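You operate a simulated robot arm through the tools that you are given. There is no shell and no other tool. Be economical: measure what you need, move in short steps, check, and stop when the job is done.

You run a simulated robot arm. Do the job below in one go: nothing can be reset, and whatever is moved stays where it is left.

## Task
Turn the tensioner dial to 15 mm.
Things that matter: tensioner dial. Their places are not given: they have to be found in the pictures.

The check looks at the end state, three seconds after you hand in, the way a careful person would. Anything else that was tipped, shoved, dropped, spilled or broken makes it a failure.

## Robot
A 7-joint arm with a two-finger parallel gripper, fixed in place. Base frame: the origin is at the foot of the arm, x ahead of it, y to its left, z up. Readings come in m, degrees, newtons and seconds.
Its first joint turns from -66.0 to 66.0 degrees. Payload 2.5 kg.
The TCP is the grasp point between the finger pads, 0.023 m short of the fingertips. In the tool frame z runs along the fingers and y along their closing line. The gripper opens to 0.094 m. The fingers are 0.038 m wide and 0.01 m thick; the gripper's body (0.054 by 0.096 m) begins 0.039 m behind the TCP.
Orientation is told as [roll, pitch, yaw] about the base's x, y, z axes, in that order, counted from this pose: with the fingers straight down and closing along the base's y, the tool's x points along the base's -x, its y along +y and its z along -z.

## Interface
- The arm moves only by the tool play_rows. Its argument "plan" is a list that holds one entry, the list of rows, each a list of 7 numbers: the shift along the base's x, y, z in m, then the turn, a rotation vector about the base's x, y, z in degrees, then the gripper command, from -1 (shut) to 1 (fully open), values between in proportion. In form: [[[x, y, z, ax, ay, az, jaw], ...]]. A call has 1 to 8 rows; each row shifts and turns the commanded pose from where the row before left it. Rows are played at 5 a second. More than 0.05 m and 8.6 degrees between two rows, or a gripper value outside its range, and nothing of the call is played. A pose out of reach is approached as far as the arm can. The call stops where the force on the tool passes 40 N (or 10 N more than at its start, if that is more) or the arm is blocked; 0.2 s more then pass. The fingers move at their own pace (about 0.108 m/s each) and stop on an object; they squeeze with about 25 N. The grip force told is the motor's: it shows also when the fingers shut on nothing. Time passes only in rows, and 0.2 s behind the last, so rows that do not move let the fingers close. It gives the time, the measured TCP pose, the force on the tool (base axes), the opening and the grip force at its end, in the units of the frame above (readings bear some noise), and new pictures: "views" is both (left out), scene, wrist or none.
- Cameras (640 x 400 px; columns grow to the right, rows downward): "scene" is fixed at [0.1484, -0.4377, 0.5478]; the picture's right is [0.47, -0.88, 0.00], its down [-0.48, -0.26, -0.84] and it looks along [0.74, 0.40, -0.54] (base axes); focal length 223 px, centre (320, 200). "wrist" rides on the gripper at [-0.039, 0, -0.044] in the tool frame; the picture's right is [0.00, -1.00, 0.00], its down [0.97, 0.00, -0.24] and it looks along [0.24, 0.00, 0.97] (tool axes); focal length 218 px, centre (320, 200).
- locate(camera, pixels): for up to 12 pixels [column, row] of the newest picture of that camera ("zoom" is the newest enlarged one), the place [x, y, z] in the base frame of the surface seen there, good to about 0.002 m. No time passes.
- zoom(camera, box): a new picture of the part [left, top, right, bottom] of that camera's present view, enlarged. No time passes.
- job_done(): hands the job in; it is judged then, once.

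Go step by step. Measure first, check grasps and placings, and put right what went wrong. The budget is 60 turns and 120 pictures, counting those below and the enlarged ones. Unless the task says otherwise, let go and move clear before handing in, and close with one line.

The tools are called after ">>>" by a JSON object that holds its "method" and its "body". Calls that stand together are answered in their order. play_rows: Moves the arm, as the interface text tells. Its arguments: {"type":"object","properties":{"plan":{"type":"array"},"views":{"type":"string","enum":["both","scene","wrist","none"]}},"required":["plan"]} The other tools are called the same way: locate (camera, pixels) gives the place of the surface under pixels of a picture; zoom (camera, box) takes an enlarged picture of a part of a camera's view; job_done () hands the job in.

At the start:

```text
clock: 0.0
tool_pos: [0.2635, -0.3307, 0.4256]
ee_rot: [0.1, 0.0, 0.0]
wrist_force: [-0.1, 0.0, -1.0]
gripper_width: 0.0942
finger_force: 0.0
```

scene: 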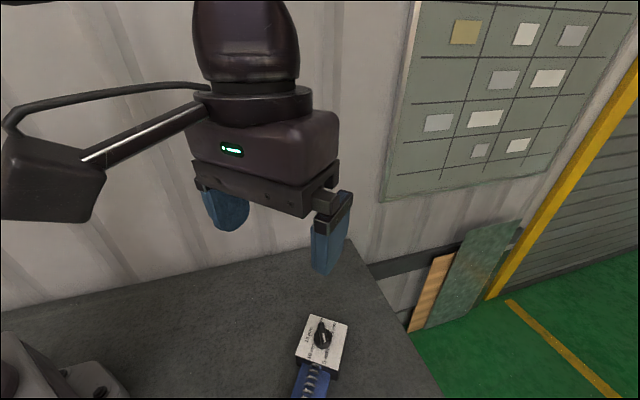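
wrist: 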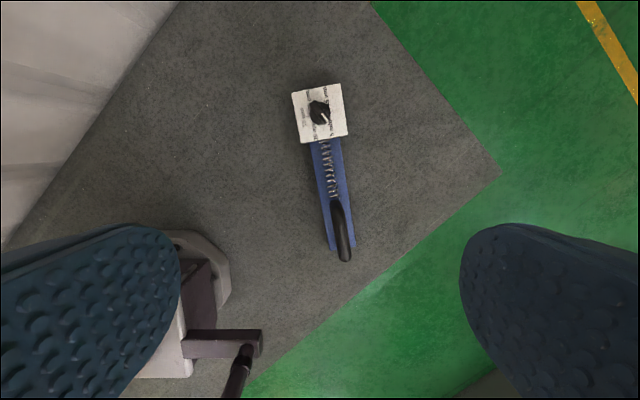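

The dial sits near wrist pixel (320,112) and scene pixel (322,338). I'll enlarge both views and read the scale.

>>> {"method": "zoom", "body": {"camera": "wrist", "box": [280, 75, 360, 150]}}

>>> {"method": "zoom", "body": {"camera": "scene", "box": [280, 305, 370, 380]}}

>>> {"method": "locate", "body": {"camera": "wrist", "pixels": [[320, 112], [294, 93], [340, 84], [347, 135], [302, 142], [330, 170], [342, 240], [311, 106], [326, 120], [400, 100]]}}

```text
5.33 times, centred on (320, 112) of wrist
```

zoom: 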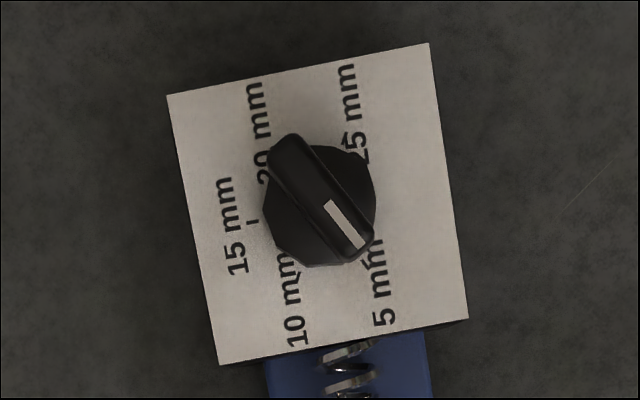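

```text
5.33 times, centred on (325, 342) of scene
```

zoom: 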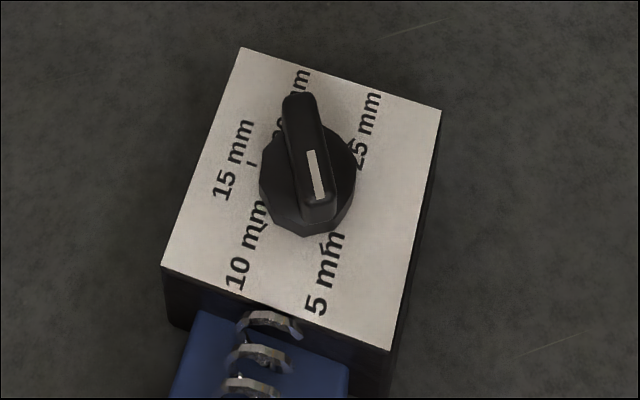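

```text
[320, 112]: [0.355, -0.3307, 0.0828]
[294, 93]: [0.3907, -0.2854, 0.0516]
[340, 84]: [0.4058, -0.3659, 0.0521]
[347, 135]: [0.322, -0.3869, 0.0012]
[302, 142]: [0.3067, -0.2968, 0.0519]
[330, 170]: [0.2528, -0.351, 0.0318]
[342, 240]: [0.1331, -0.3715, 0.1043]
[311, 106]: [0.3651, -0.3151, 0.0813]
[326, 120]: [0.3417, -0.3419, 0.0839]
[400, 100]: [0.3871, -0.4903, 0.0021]
```

The pointer (the white line) is near 5 mm, and 15 mm is at the left of the plate. The mat reads z≈0.002, not the 0.073 I was told, so I'll cross-check heights with the scene camera.

>>> {"method": "locate", "body": {"camera": "scene", "pixels": [[322, 327], [325, 340], [314, 315], [347, 322], [335, 371], [303, 354], [250, 340], [380, 340], [60, 365], [350, 245], [312, 366], [340, 330]]}}

>>> {"method": "locate", "body": {"camera": "wrist", "pixels": [[250, 60], [420, 200], [200, 200], [315, 104], [325, 121], [322, 112], [298, 110], [335, 95], [312, 132], [342, 115], [311, 117], [306, 98]]}}

```text
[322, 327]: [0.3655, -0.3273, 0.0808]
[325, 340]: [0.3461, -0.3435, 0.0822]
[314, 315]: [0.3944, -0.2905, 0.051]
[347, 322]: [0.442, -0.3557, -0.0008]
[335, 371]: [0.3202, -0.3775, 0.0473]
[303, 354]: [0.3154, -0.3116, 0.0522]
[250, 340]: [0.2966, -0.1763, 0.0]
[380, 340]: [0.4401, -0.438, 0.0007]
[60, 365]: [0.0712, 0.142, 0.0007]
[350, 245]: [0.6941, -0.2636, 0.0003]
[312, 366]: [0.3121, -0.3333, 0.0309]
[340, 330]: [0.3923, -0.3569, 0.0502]
```

```text
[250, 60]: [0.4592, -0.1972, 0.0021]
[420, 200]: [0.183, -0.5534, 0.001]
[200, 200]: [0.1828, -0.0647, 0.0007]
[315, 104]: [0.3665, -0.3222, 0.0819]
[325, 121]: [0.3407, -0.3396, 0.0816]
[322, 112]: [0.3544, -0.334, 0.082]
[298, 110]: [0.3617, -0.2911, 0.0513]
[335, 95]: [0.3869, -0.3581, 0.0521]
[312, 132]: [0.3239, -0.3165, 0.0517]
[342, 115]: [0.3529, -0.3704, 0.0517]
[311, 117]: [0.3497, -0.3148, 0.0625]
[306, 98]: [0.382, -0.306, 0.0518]
```

Both cameras agree: table at z≈0, plate at 0.052, knob top at 0.082 and centre (0.354, -0.332). The pointer is at about 214° and the 15 mm tick at about 102°, so the knob needs roughly -112°. I'll move above it with yaw +34.

>>> {"method": "play_rows", "body": {"plan": [[[0.015, 0, -0.037, 0, 0, 5.67, 1], [0.015, 0, -0.037, 0, 0, 5.67, 1], [0.015, 0, -0.037, 0, 0, 5.67, 1], [0.015, 0, -0.037, 0, 0, 5.67, 1], [0.015, 0, -0.037, 0, 0, 5.67, 1], [0.0155, -0.001, -0.037, 0, 0, 5.67, 1], [0, 0, 0, 0, 0, 0, 1]]]}}

```text
clock: 1.6
tool_pos: [0.3559, -0.3334, 0.2035]
ee_rot: [0.0, -0.1, 34.0]
wrist_force: [-0.6, 0.9, 0.2]
gripper_width: 0.094
finger_force: 0.0
```

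scene: 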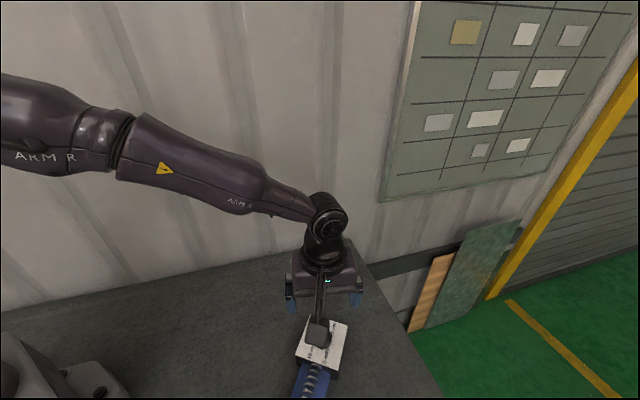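
wrist: 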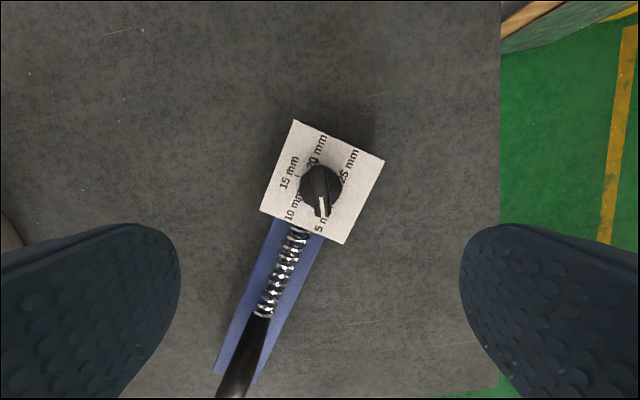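

The gripper is over the dial and the ridge is nearly vertical in the wrist view around (320,190). Now I'll measure the fine geometry.

>>> {"method": "zoom", "body": {"camera": "wrist", "box": [256, 116, 390, 250]}}

>>> {"method": "locate", "body": {"camera": "wrist", "pixels": [[320, 170], [320, 190], [322, 208], [306, 195], [335, 192], [316, 190], [325, 190], [294, 121], [384, 160], [343, 243], [261, 210], [240, 380]]}}

>>> {"method": "locate", "body": {"camera": "scene", "pixels": [[291, 300], [355, 298], [318, 320], [357, 305], [291, 308]]}}

```text
2.99 times, centred on (323, 183) of wrist
```

zoom: 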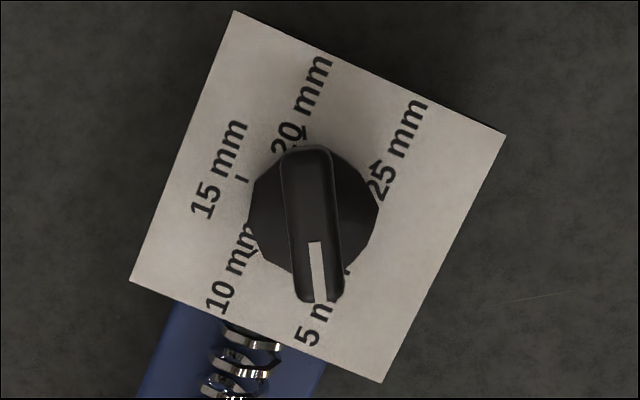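

```text
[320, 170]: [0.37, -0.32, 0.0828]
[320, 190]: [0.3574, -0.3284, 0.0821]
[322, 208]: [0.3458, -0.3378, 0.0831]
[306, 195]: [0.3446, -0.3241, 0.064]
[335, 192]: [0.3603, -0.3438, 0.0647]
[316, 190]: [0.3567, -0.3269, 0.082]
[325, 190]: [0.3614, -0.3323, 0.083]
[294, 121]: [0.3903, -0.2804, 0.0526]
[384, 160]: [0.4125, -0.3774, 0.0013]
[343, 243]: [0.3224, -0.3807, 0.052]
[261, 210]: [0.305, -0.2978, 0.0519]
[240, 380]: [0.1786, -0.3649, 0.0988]
```

```text
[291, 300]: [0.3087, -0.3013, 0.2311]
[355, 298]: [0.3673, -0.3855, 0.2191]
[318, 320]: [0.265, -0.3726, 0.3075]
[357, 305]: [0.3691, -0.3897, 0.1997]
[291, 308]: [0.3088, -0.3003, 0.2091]
```

The fingers and dial agree in frame. The ticks are 60° apart (5 mm at 221°, 15 mm at 101°) and the pointer is at about 219°. The ridge spans z 0.064–0.082, so I'll align to yaw 40 at (0.357, -0.330) and descend to TCP z≈0.092.

>>> {"method": "play_rows", "body": {"plan": [[[0.0005, 0.0015, -0.03, 0, 0, 3, 1], [0.0005, 0.0015, -0.03, 0, 0, 3, 0.6], [0, 0, -0.025, 0, 0, 0, 0], [0, 0, -0.015, 0, 0, 0, 0], [0, 0, -0.011, 0, 0, 0, 0], [0, 0, 0, 0, 0, 0, 0]]]}}

```text
clock: 3.0
tool_pos: [0.3539, -0.3268, 0.0916]
ee_rot: [0.0, 0.0, 40.0]
wrist_force: [0.4, -0.1, -1.6]
gripper_width: 0.047
finger_force: 0.1
```

scene: 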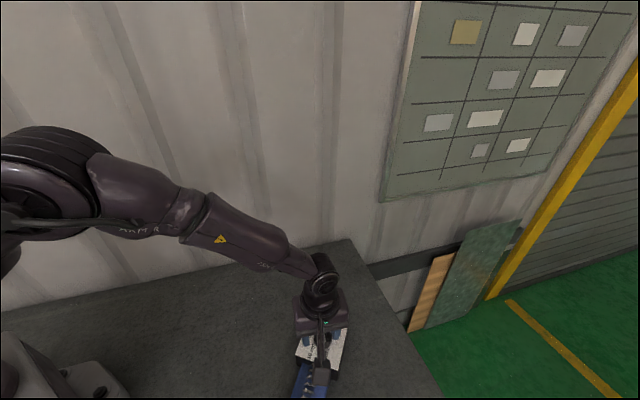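
wrist: 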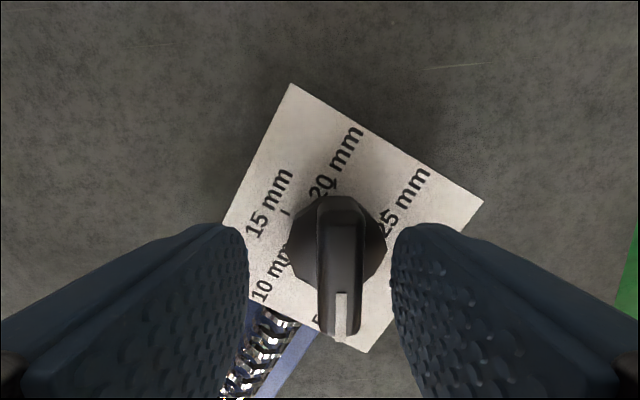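

Descended without contact. The ridge shows at column 340 while the finger midline is at 320, about 4.5 mm off, which matches the TCP reading. I'll correct that and close.

>>> {"method": "play_rows", "body": {"plan": [[[0.003, -0.0034, 0, 0, 0, 0, 0], [0, 0, 0, 0, 0, 0, 0], [0, 0, 0, 0, 0, 0, 0]]], "views": "wrist"}}

```text
clock: 3.8
tool_pos: [0.3552, -0.3307, 0.0918]
ee_rot: [-0.1, 0.1, 40.0]
wrist_force: [0.1, -0.2, -0.4]
gripper_width: 0.0471
finger_force: 0.1
```

wrist: 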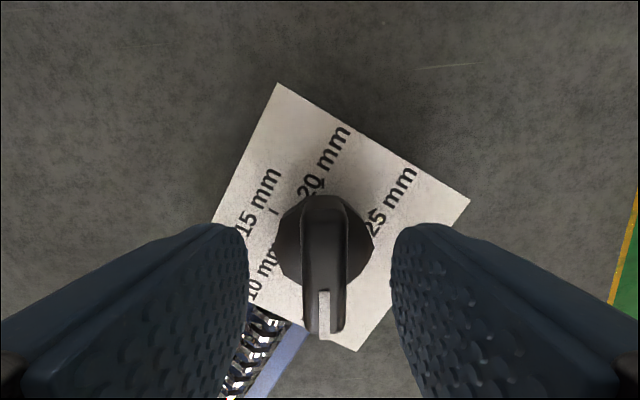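

The ridge is now centred (column 323) and vertical. Closing.

>>> {"method": "play_rows", "body": {"plan": [[[0.0005, -0.0003, 0, 0, 0, 0, -0.6], [0, 0, 0, 0, 0, 0, -1], [0, 0, 0, 0, 0, 0, -1]]], "views": "wrist"}}

```text
clock: 4.6
tool_pos: [0.3566, -0.3317, 0.0924]
ee_rot: [0.0, 0.1, 40.0]
wrist_force: [1.7, -1.8, 0.5]
gripper_width: 0.0137
finger_force: 24.3
```

wrist: 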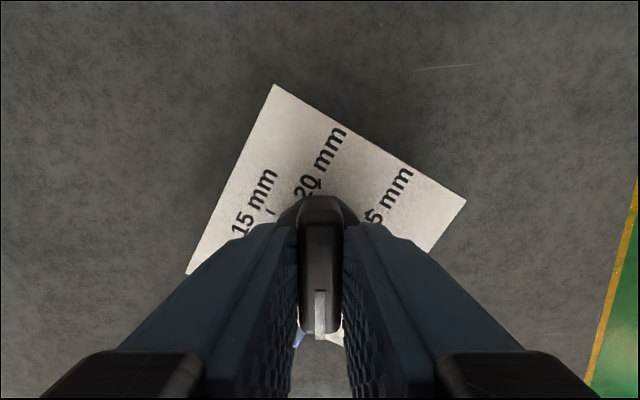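

The ridge is gripped (13.7 mm, 24 N). I'll turn -40° first and check that only the knob moves.

>>> {"method": "play_rows", "body": {"plan": [[[0, 0, 0, 0, 0, -5, -1], [0, 0, 0, 0, 0, -5, -1], [0, 0, 0, 0, 0, -5, -1], [0, 0, 0, 0, 0, -5, -1], [0, 0, 0, 0, 0, -5, -1], [0, 0, 0, 0, 0, -5, -1], [0, 0, 0, 0, 0, -5, -1], [0, 0, 0, 0, 0, -5, -1]]]}}

```text
clock: 6.4
tool_pos: [0.3576, -0.3313, 0.0928]
ee_rot: [-0.1, 0.0, -0.1]
wrist_force: [0.2, -0.1, -0.3]
gripper_width: 0.0138
finger_force: 25.4
```

scene: 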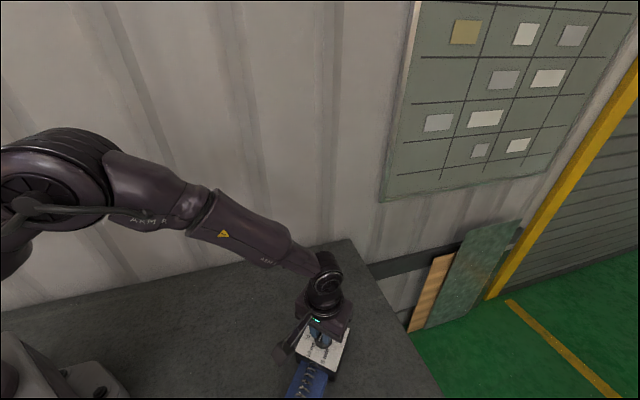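
wrist: 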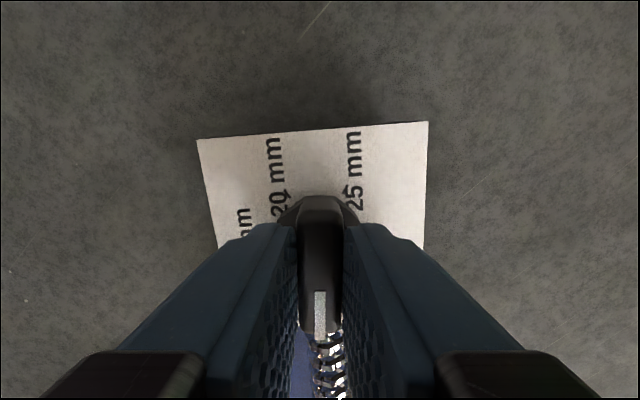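

The knob turned with the gripper. I'll check the plate corners to see whether the body has moved.

>>> {"method": "locate", "body": {"camera": "wrist", "pixels": [[200, 142], [425, 125], [314, 134], [218, 240], [421, 240]]}}

>>> {"method": "zoom", "body": {"camera": "scene", "box": [270, 305, 370, 399]}}

```text
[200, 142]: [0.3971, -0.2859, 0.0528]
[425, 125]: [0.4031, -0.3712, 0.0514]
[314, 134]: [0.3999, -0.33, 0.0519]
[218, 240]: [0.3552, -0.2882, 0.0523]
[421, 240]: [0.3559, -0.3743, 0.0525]
```

```text
4.26 times, centred on (320, 352) of scene
```

zoom: 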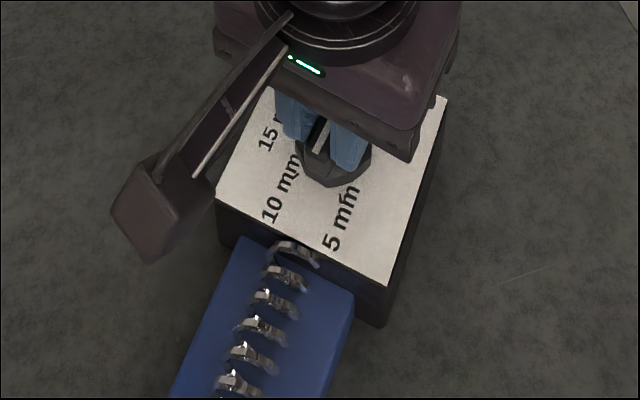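

The plate's top edge went from about 10.6° to 4°, so the free-standing body was dragged about 6.6° with the knob. I'll press down through the knob to hold it, then turn more slowly.

>>> {"method": "play_rows", "body": {"plan": [[[0, 0, -0.002, 0, 0, 0, -1], [0, 0, -0.002, 0, 0, 0, -1], [0, 0, 0, 0, 0, 0, -1]]], "views": "none"}}

```text
clock: 7.2
tool_pos: [0.3588, -0.3329, 0.0908]
ee_rot: [-0.2, -0.2, 0.1]
wrist_force: [-0.8, 3.1, 17.4]
gripper_width: 0.0141
finger_force: 24.8
```

There's 17 N of down-force. I'll turn slowly by -12° and re-measure the plate.

>>> {"method": "play_rows", "body": {"plan": [[[0, 0, -0.001, 0, 0, -1.5, -1], [0, 0, 0, 0, 0, -1.5, -1], [0, 0, 0, 0, 0, -1.5, -1], [0, 0, 0, 0, 0, -1.5, -1], [0, 0, 0, 0, 0, -1.5, -1], [0, 0, 0, 0, 0, -1.5, -1], [0, 0, 0, 0, 0, -1.5, -1], [0, 0, 0, 0, 0, -1.5, -1]]], "views": "wrist"}}

```text
clock: 9.0
tool_pos: [0.3582, -0.3322, 0.0887]
ee_rot: [0.1, 0.1, -12.0]
wrist_force: [1.4, -1.9, 18.0]
gripper_width: 0.0139
finger_force: 25.3
```

wrist: 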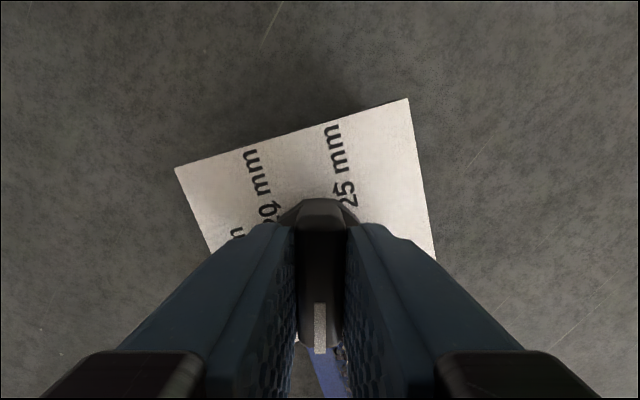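

>>> {"method": "locate", "body": {"camera": "wrist", "pixels": [[179, 168], [405, 102], [290, 135], [212, 245], [433, 245]]}}

```text
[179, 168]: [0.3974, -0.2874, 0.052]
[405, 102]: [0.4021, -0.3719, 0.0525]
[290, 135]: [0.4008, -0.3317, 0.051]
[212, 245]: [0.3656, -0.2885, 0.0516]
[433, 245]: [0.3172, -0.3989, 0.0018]
```

The edge moved 12° in the image for a 12° turn, so the body now stays put. I'll continue with -24°.

>>> {"method": "play_rows", "body": {"plan": [[[0, 0, 0, 0, 0, -3, -1], [0, 0, 0, 0, 0, -3, -1], [0, 0, 0, 0, 0, -3, -1], [0, 0, 0, 0, 0, -3, -1], [0, 0, 0, 0, 0, -3, -1], [0, 0, 0, 0, 0, -3, -1], [0, 0, 0, 0, 0, -3, -1], [0, 0, 0, 0, 0, -3, -1]]], "views": "wrist"}}

```text
clock: 10.8
tool_pos: [0.358, -0.3333, 0.0878]
ee_rot: [0.1, -0.1, -36.1]
wrist_force: [5.0, -3.4, 6.4]
gripper_width: 0.0137
finger_force: 25.2
```

wrist: 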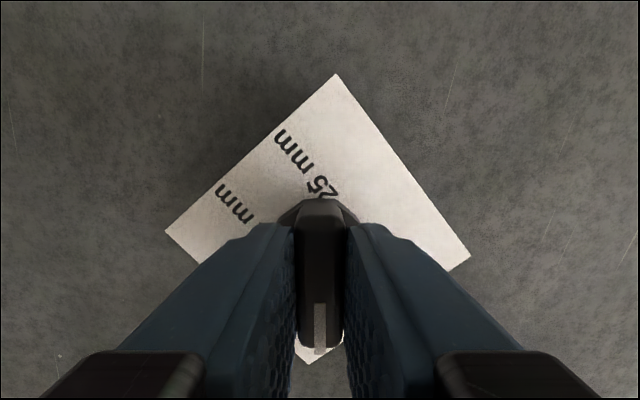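

>>> {"method": "locate", "body": {"camera": "wrist", "pixels": [[335, 78], [170, 231], [466, 255], [405, 165], [250, 154]]}}

```text
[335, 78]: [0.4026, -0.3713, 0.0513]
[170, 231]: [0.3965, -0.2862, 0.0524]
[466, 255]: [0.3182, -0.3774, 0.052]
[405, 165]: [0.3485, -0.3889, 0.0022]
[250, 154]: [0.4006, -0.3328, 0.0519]
```

Plate edge still at 4.1°, so it isn't moving. Continuing with -24° and a touch more pressure.

>>> {"method": "play_rows", "body": {"plan": [[[0, 0, -0.001, 0, 0, -3, -1], [0, 0, 0, 0, 0, -3, -1], [0, 0, 0, 0, 0, -3, -1], [0, 0, 0, 0, 0, -3, -1], [0, 0, 0, 0, 0, -3, -1], [0, 0, 0, 0, 0, -3, -1], [0, 0, 0, 0, 0, -3, -1], [0, 0, 0, 0, 0, -3, -1]]], "views": "wrist"}}

```text
clock: 12.6
tool_pos: [0.3588, -0.3339, 0.087]
ee_rot: [-0.1, 0.0, -60.2]
wrist_force: [-5.8, 7.3, 21.3]
gripper_width: 0.0138
finger_force: 25.3
```

wrist: 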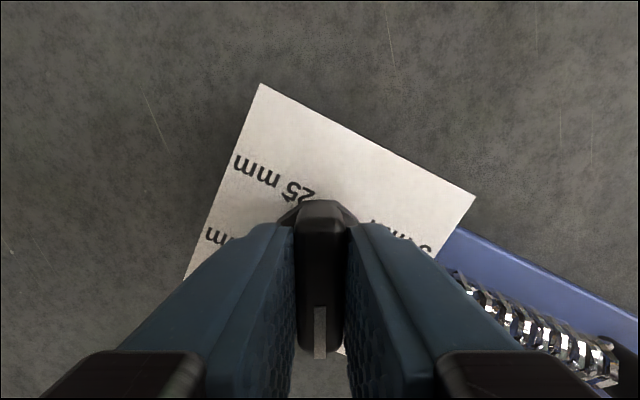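

Turning smoothly at yaw -60. The target yaw is about -85.5, so I'll turn -25.2° more.

>>> {"method": "play_rows", "body": {"plan": [[[0, 0, 0, 0, 0, -3.15, -1], [0, 0, 0, 0, 0, -3.15, -1], [0, 0, 0, 0, 0, -3.15, -1], [0, 0, 0, 0, 0, -3.15, -1], [0, 0, 0, 0, 0, -3.15, -1], [0, 0, 0, 0, 0, -3.15, -1], [0, 0, 0, 0, 0, -3.15, -1], [0, 0, 0, 0, 0, -3.15, -1]]], "views": "both"}}

```text
clock: 14.4
tool_pos: [0.3592, -0.3338, 0.0875]
ee_rot: [0.0, 0.0, -85.4]
wrist_force: [1.4, -0.2, 7.8]
gripper_width: 0.0138
finger_force: 24.8
```

scene: 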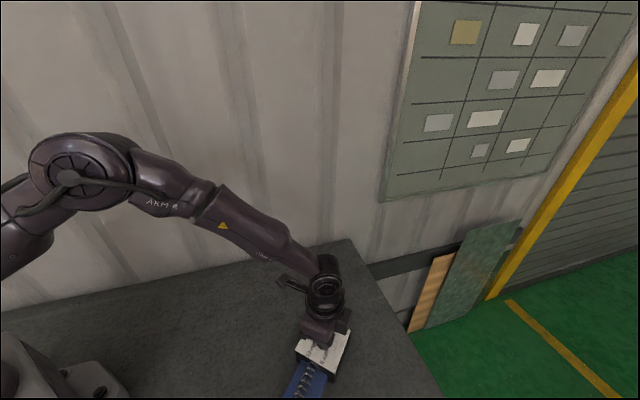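
wrist: 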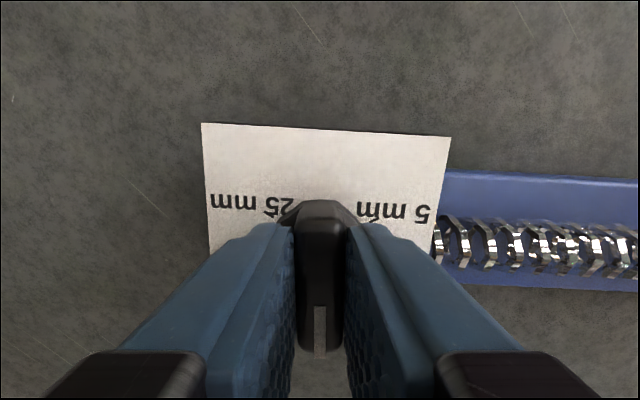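

>>> {"method": "locate", "body": {"camera": "wrist", "pixels": [[206, 127], [446, 141], [326, 134], [213, 245], [432, 245]]}}

```text
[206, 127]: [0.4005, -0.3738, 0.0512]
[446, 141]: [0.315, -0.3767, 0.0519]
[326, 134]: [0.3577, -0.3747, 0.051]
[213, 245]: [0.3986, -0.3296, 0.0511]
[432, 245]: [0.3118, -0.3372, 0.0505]
```

The plate's near edge reads about 2–3° off square to the pointer. I'll turn -2.5° more, ease the pressure, release and rise to look.

>>> {"method": "play_rows", "body": {"plan": [[[0, 0, 0, 0, 0, -1.3, -1], [0, 0, 0, 0, 0, -1.2, -1], [0, 0, 0.001, 0, 0, 0, -1], [0, 0, 0.001, 0, 0, 0, -0.4], [0, 0, 0, 0, 0, 0, 0], [0, 0, 0.02, 0, 0, 0, 0], [0, 0, 0.04, 0, 0, 0, 0], [0, 0, 0.04, 0, 0, 0, 0.5]]]}}

```text
clock: 16.2
tool_pos: [0.3561, -0.3323, 0.1896]
ee_rot: [0.0, 0.0, -87.7]
wrist_force: [-0.6, 0.1, -0.2]
gripper_width: 0.0704
finger_force: 0.2
```

scene: 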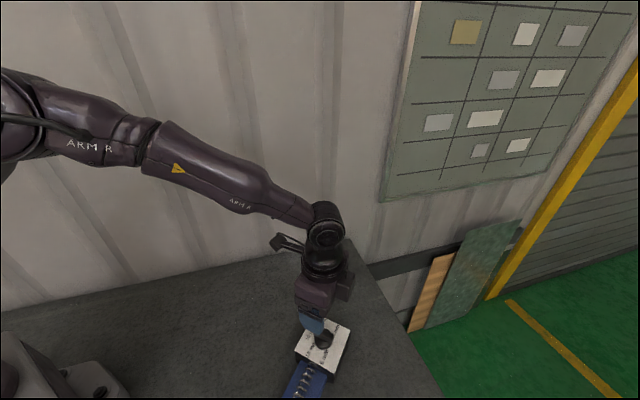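
wrist: 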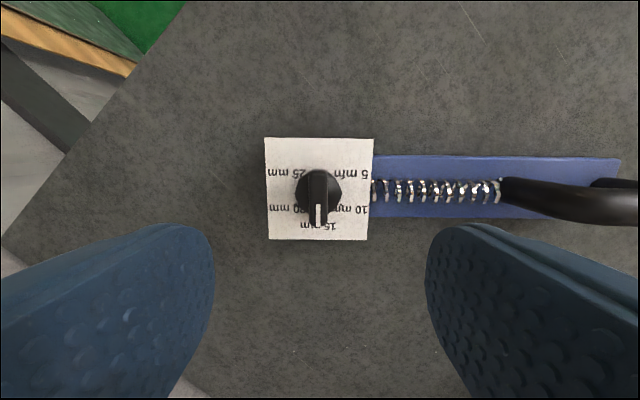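

>>> {"method": "zoom", "body": {"camera": "wrist", "box": [255, 125, 385, 250]}}

>>> {"method": "locate", "body": {"camera": "wrist", "pixels": [[267, 140], [371, 141], [366, 237], [271, 237], [319, 188], [590, 160], [610, 200], [380, 158]]}}

```text
3.20 times, centred on (320, 188) of wrist
```

zoom: 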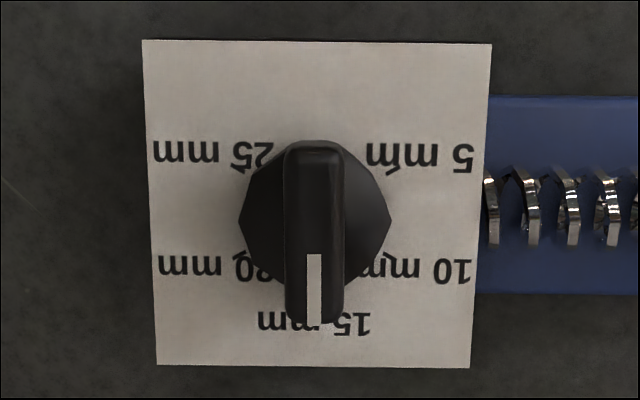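

```text
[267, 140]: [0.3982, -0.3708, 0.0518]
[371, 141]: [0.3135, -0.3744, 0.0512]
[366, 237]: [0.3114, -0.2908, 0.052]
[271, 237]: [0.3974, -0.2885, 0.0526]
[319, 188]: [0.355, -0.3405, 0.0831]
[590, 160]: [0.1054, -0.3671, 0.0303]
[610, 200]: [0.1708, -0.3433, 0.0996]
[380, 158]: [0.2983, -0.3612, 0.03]
```

The pointer sits on the 15 mm mark, square to the plate within a degree. The body has swung about 9° about its centre, though, so I want to put it back by gripping the plate box's free sides (y sides) and turning +9°. First I'll measure the heights of the gripper's side block and the lever for clearance.

>>> {"method": "zoom", "body": {"camera": "scene", "box": [240, 200, 400, 399]}}

>>> {"method": "locate", "body": {"camera": "wrist", "pixels": [[505, 190], [530, 195], [560, 200], [635, 200], [450, 190], [400, 190], [450, 160], [450, 214], [264, 138], [374, 139], [369, 240], [268, 240]]}}

>>> {"method": "locate", "body": {"camera": "scene", "pixels": [[276, 243], [279, 248], [290, 245], [310, 325], [300, 250]]}}

```text
2.01 times, centred on (320, 300) of scene
```

zoom: 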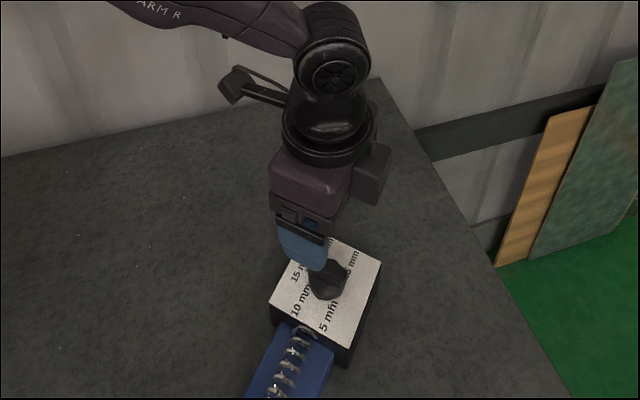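

```text
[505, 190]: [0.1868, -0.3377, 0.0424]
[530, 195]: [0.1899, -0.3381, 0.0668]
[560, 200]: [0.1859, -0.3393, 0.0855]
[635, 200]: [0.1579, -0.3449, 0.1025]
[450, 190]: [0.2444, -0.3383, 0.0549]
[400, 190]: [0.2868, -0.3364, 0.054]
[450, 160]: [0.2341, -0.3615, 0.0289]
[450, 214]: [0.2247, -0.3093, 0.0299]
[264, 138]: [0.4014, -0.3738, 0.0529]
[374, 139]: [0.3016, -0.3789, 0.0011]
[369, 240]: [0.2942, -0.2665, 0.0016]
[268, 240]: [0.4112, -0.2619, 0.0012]
```

```text
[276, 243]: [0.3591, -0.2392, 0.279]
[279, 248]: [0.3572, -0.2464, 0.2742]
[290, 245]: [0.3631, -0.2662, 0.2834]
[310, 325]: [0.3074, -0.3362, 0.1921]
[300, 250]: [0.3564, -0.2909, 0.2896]
```

The side block will clear the lever. The box is about 87 mm across y, centred at (0.3555, -0.3315), body angle ≈1.7°. I'll turn the gripper back to yaw 1.7 at height with the jaws fully open.

>>> {"method": "play_rows", "body": {"plan": [[[0, 0, 0, 0, 0, 8.2, 1], [0, 0, 0, 0, 0, 8.2, 1], [0, 0, 0, 0, 0, 8.2, 1], [0, 0, 0, 0, 0, 8.2, 1], [0, 0, 0, 0, 0, 8.2, 1], [0, 0, 0, 0, 0, 8.2, 1], [0, 0, 0, 0, 0, 8.2, 1], [0, 0, 0, 0, 0, 8.2, 1]]], "views": "none"}}

>>> {"method": "play_rows", "body": {"plan": [[[0, 0, -0.02, 0, 0, 8.2, 1], [0, 0, -0.03, 0, 0, 8.2, 1], [0, 0, -0.03, 0, 0, 7.5, 1], [0, 0, -0.01, 0, 0, 0, 1], [0, 0, 0, 0, 0, 0, 1], [0, 0, 0, 0, 0, 0, 1]]], "views": "wrist"}}

```text
clock: 18.0
tool_pos: [0.3574, -0.3331, 0.1895]
ee_rot: [0.0, -0.1, -21.9]
wrist_force: [-0.4, -0.6, 0.4]
gripper_width: 0.094
finger_force: 0.1
```

```text
clock: 19.4
tool_pos: [0.3589, -0.3332, 0.0989]
ee_rot: [0.0, 0.0, 1.9]
wrist_force: [0.0, 0.9, 0.2]
gripper_width: 0.094
finger_force: 0.1
```

wrist: 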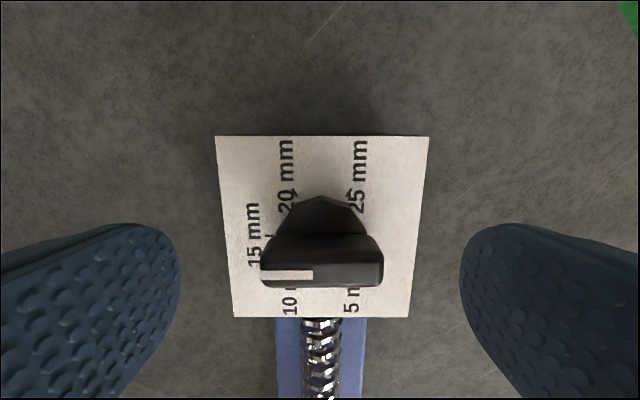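

Plate columns 224–419 centre at 321.5 and the fingers at 320, so lateral centring is within 1 mm and the plate is square. I'll shift x -3 mm and descend to TCP z≈0.056.

>>> {"method": "play_rows", "body": {"plan": [[[-0.003, -0.0006, 0, 0, 0, 0, 1], [0, 0, -0.01, 0, 0, 0, 1], [0, 0, -0.01, 0, 0, 0, 1], [0, 0, -0.01, 0, 0, 0, 1], [0, 0, -0.008, 0, 0, 0, 1], [0, 0, -0.005, 0, 0, 0, 1], [0, 0, 0, 0, 0, 0, 1]]]}}

```text
clock: 21.0
tool_pos: [0.3547, -0.3342, 0.0577]
ee_rot: [0.0, -0.1, 1.8]
wrist_force: [0.0, -0.8, -0.6]
gripper_width: 0.0938
finger_force: 0.0
```

scene: 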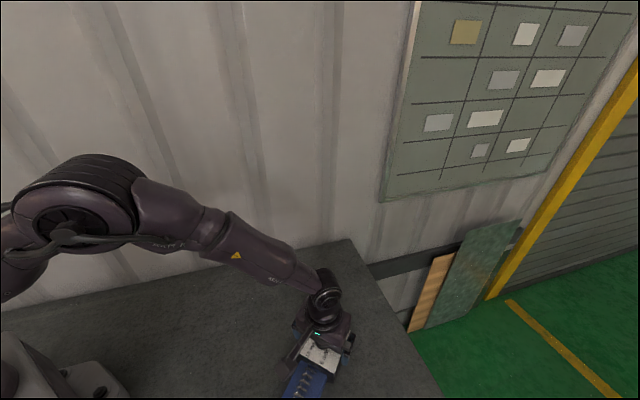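
wrist: 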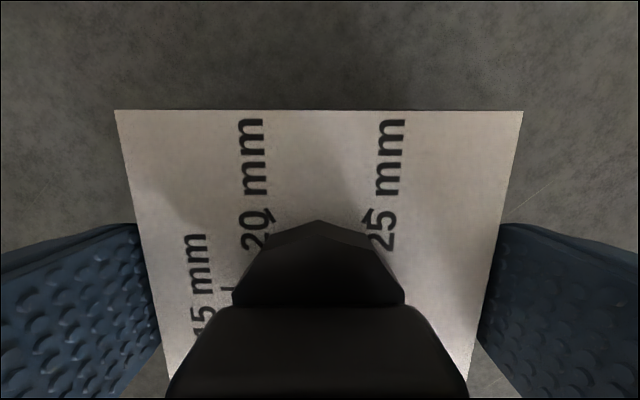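

The fingers straddle the box without contact. Now close on its sides, without moving.

>>> {"method": "play_rows", "body": {"plan": [[[0, 0, 0, 0, 0, 0, 0.85], [0, 0, 0, 0, 0, 0, 0.7], [0, 0, 0, 0, 0, 0, 0.7]]], "views": "wrist"}}

```text
clock: 21.8
tool_pos: [0.3544, -0.3333, 0.056]
ee_rot: [0.0, 0.0, 1.8]
wrist_force: [1.7, 0.6, 0.0]
gripper_width: 0.0896
finger_force: 24.7
```

wrist: 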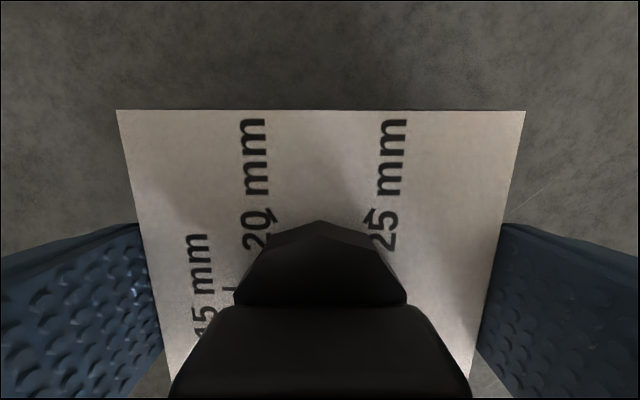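

The box is gripped at 89.6 mm. Turning +8.8° slowly, then releasing and rising straight up.

>>> {"method": "play_rows", "body": {"plan": [[[0, 0, 0, 0, 0, 1.5, 0.7], [0, 0, 0, 0, 0, 1.5, 0.7], [0, 0, 0, 0, 0, 1.5, 0.7], [0, 0, 0, 0, 0, 1.5, 0.7], [0, 0, 0, 0, 0, 1.5, 0.7], [0, 0, 0, 0, 0, 1.3, 0.7], [0, 0, 0, 0, 0, 0, 0.7]]], "views": "wrist"}}

>>> {"method": "play_rows", "body": {"plan": [[[0, 0, 0, 0, 0, 0, 1], [0, 0, 0, 0, 0, 0, 1], [0, 0, 0.015, 0, 0, 0, 1], [0, 0, 0.02, 0, 0, 0, 1], [0, 0, 0.04, 0, 0, 0, 1], [0, 0, 0.04, 0, 0, 0, 1], [0, 0, 0.03, 0, 0, 0, 1]]]}}

```text
clock: 23.4
tool_pos: [0.3557, -0.3327, 0.0564]
ee_rot: [-0.1, -0.1, 10.7]
wrist_force: [1.6, -0.6, 9.5]
gripper_width: 0.0896
finger_force: 25.3
```

wrist: 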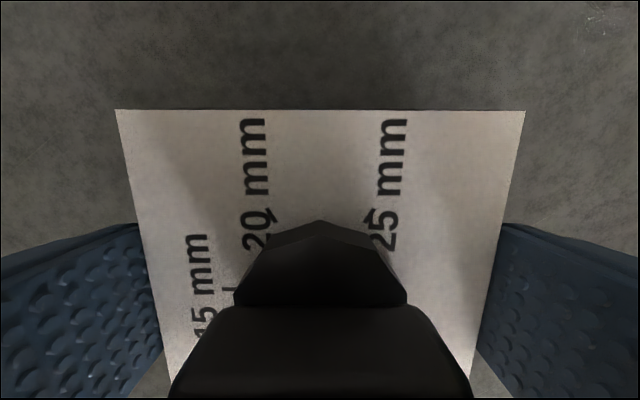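

```text
clock: 25.0
tool_pos: [0.3553, -0.3346, 0.2021]
ee_rot: [0.0, 0.0, 10.6]
wrist_force: [-0.2, -0.5, -0.4]
gripper_width: 0.094
finger_force: 0.1
```

scene: 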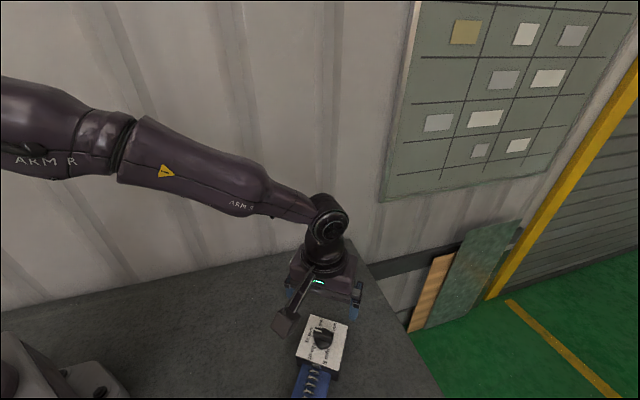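
wrist: 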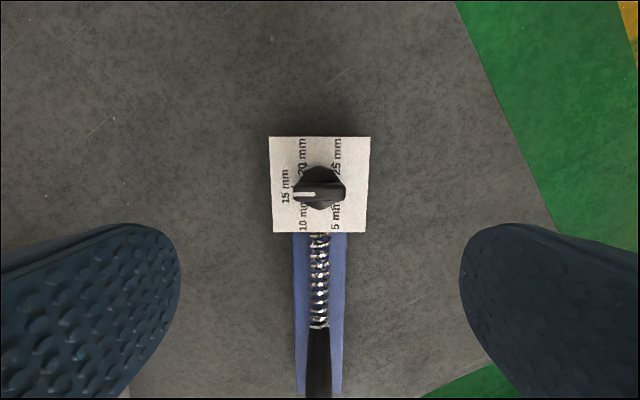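

>>> {"method": "zoom", "body": {"camera": "wrist", "box": [260, 125, 380, 245]}}

>>> {"method": "zoom", "body": {"camera": "scene", "box": [280, 305, 370, 380]}}

```text
3.33 times, centred on (320, 185) of wrist
```

zoom: 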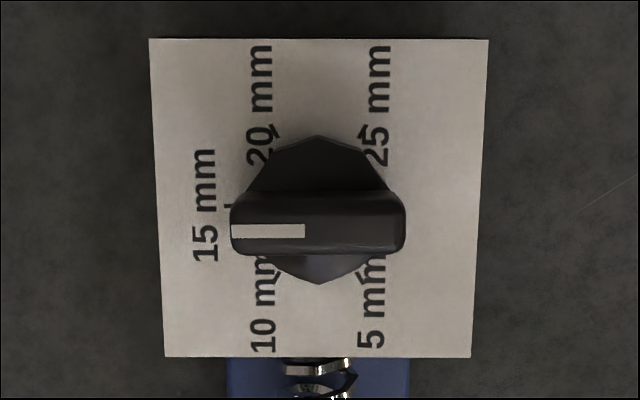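

```text
5.33 times, centred on (325, 342) of scene
```

zoom: 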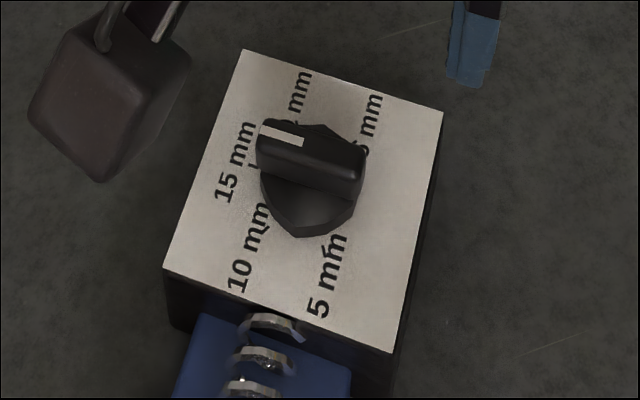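

The pointer is square on the 15 mm mark. The body is back in its starting pose: the plate corners in the scene zoom match the first picture within 2–3 enlarged pixels. The gripper is open and clear, so I'm handing in.

>>> {"method": "job_done", "body": {}}

```text
The job is handed in.
```

The tensioner dial is set to 15 mm. The tensioner's body got dragged about 9° while I turned the dial, so I turned it back to where it started, and the arm is clear.
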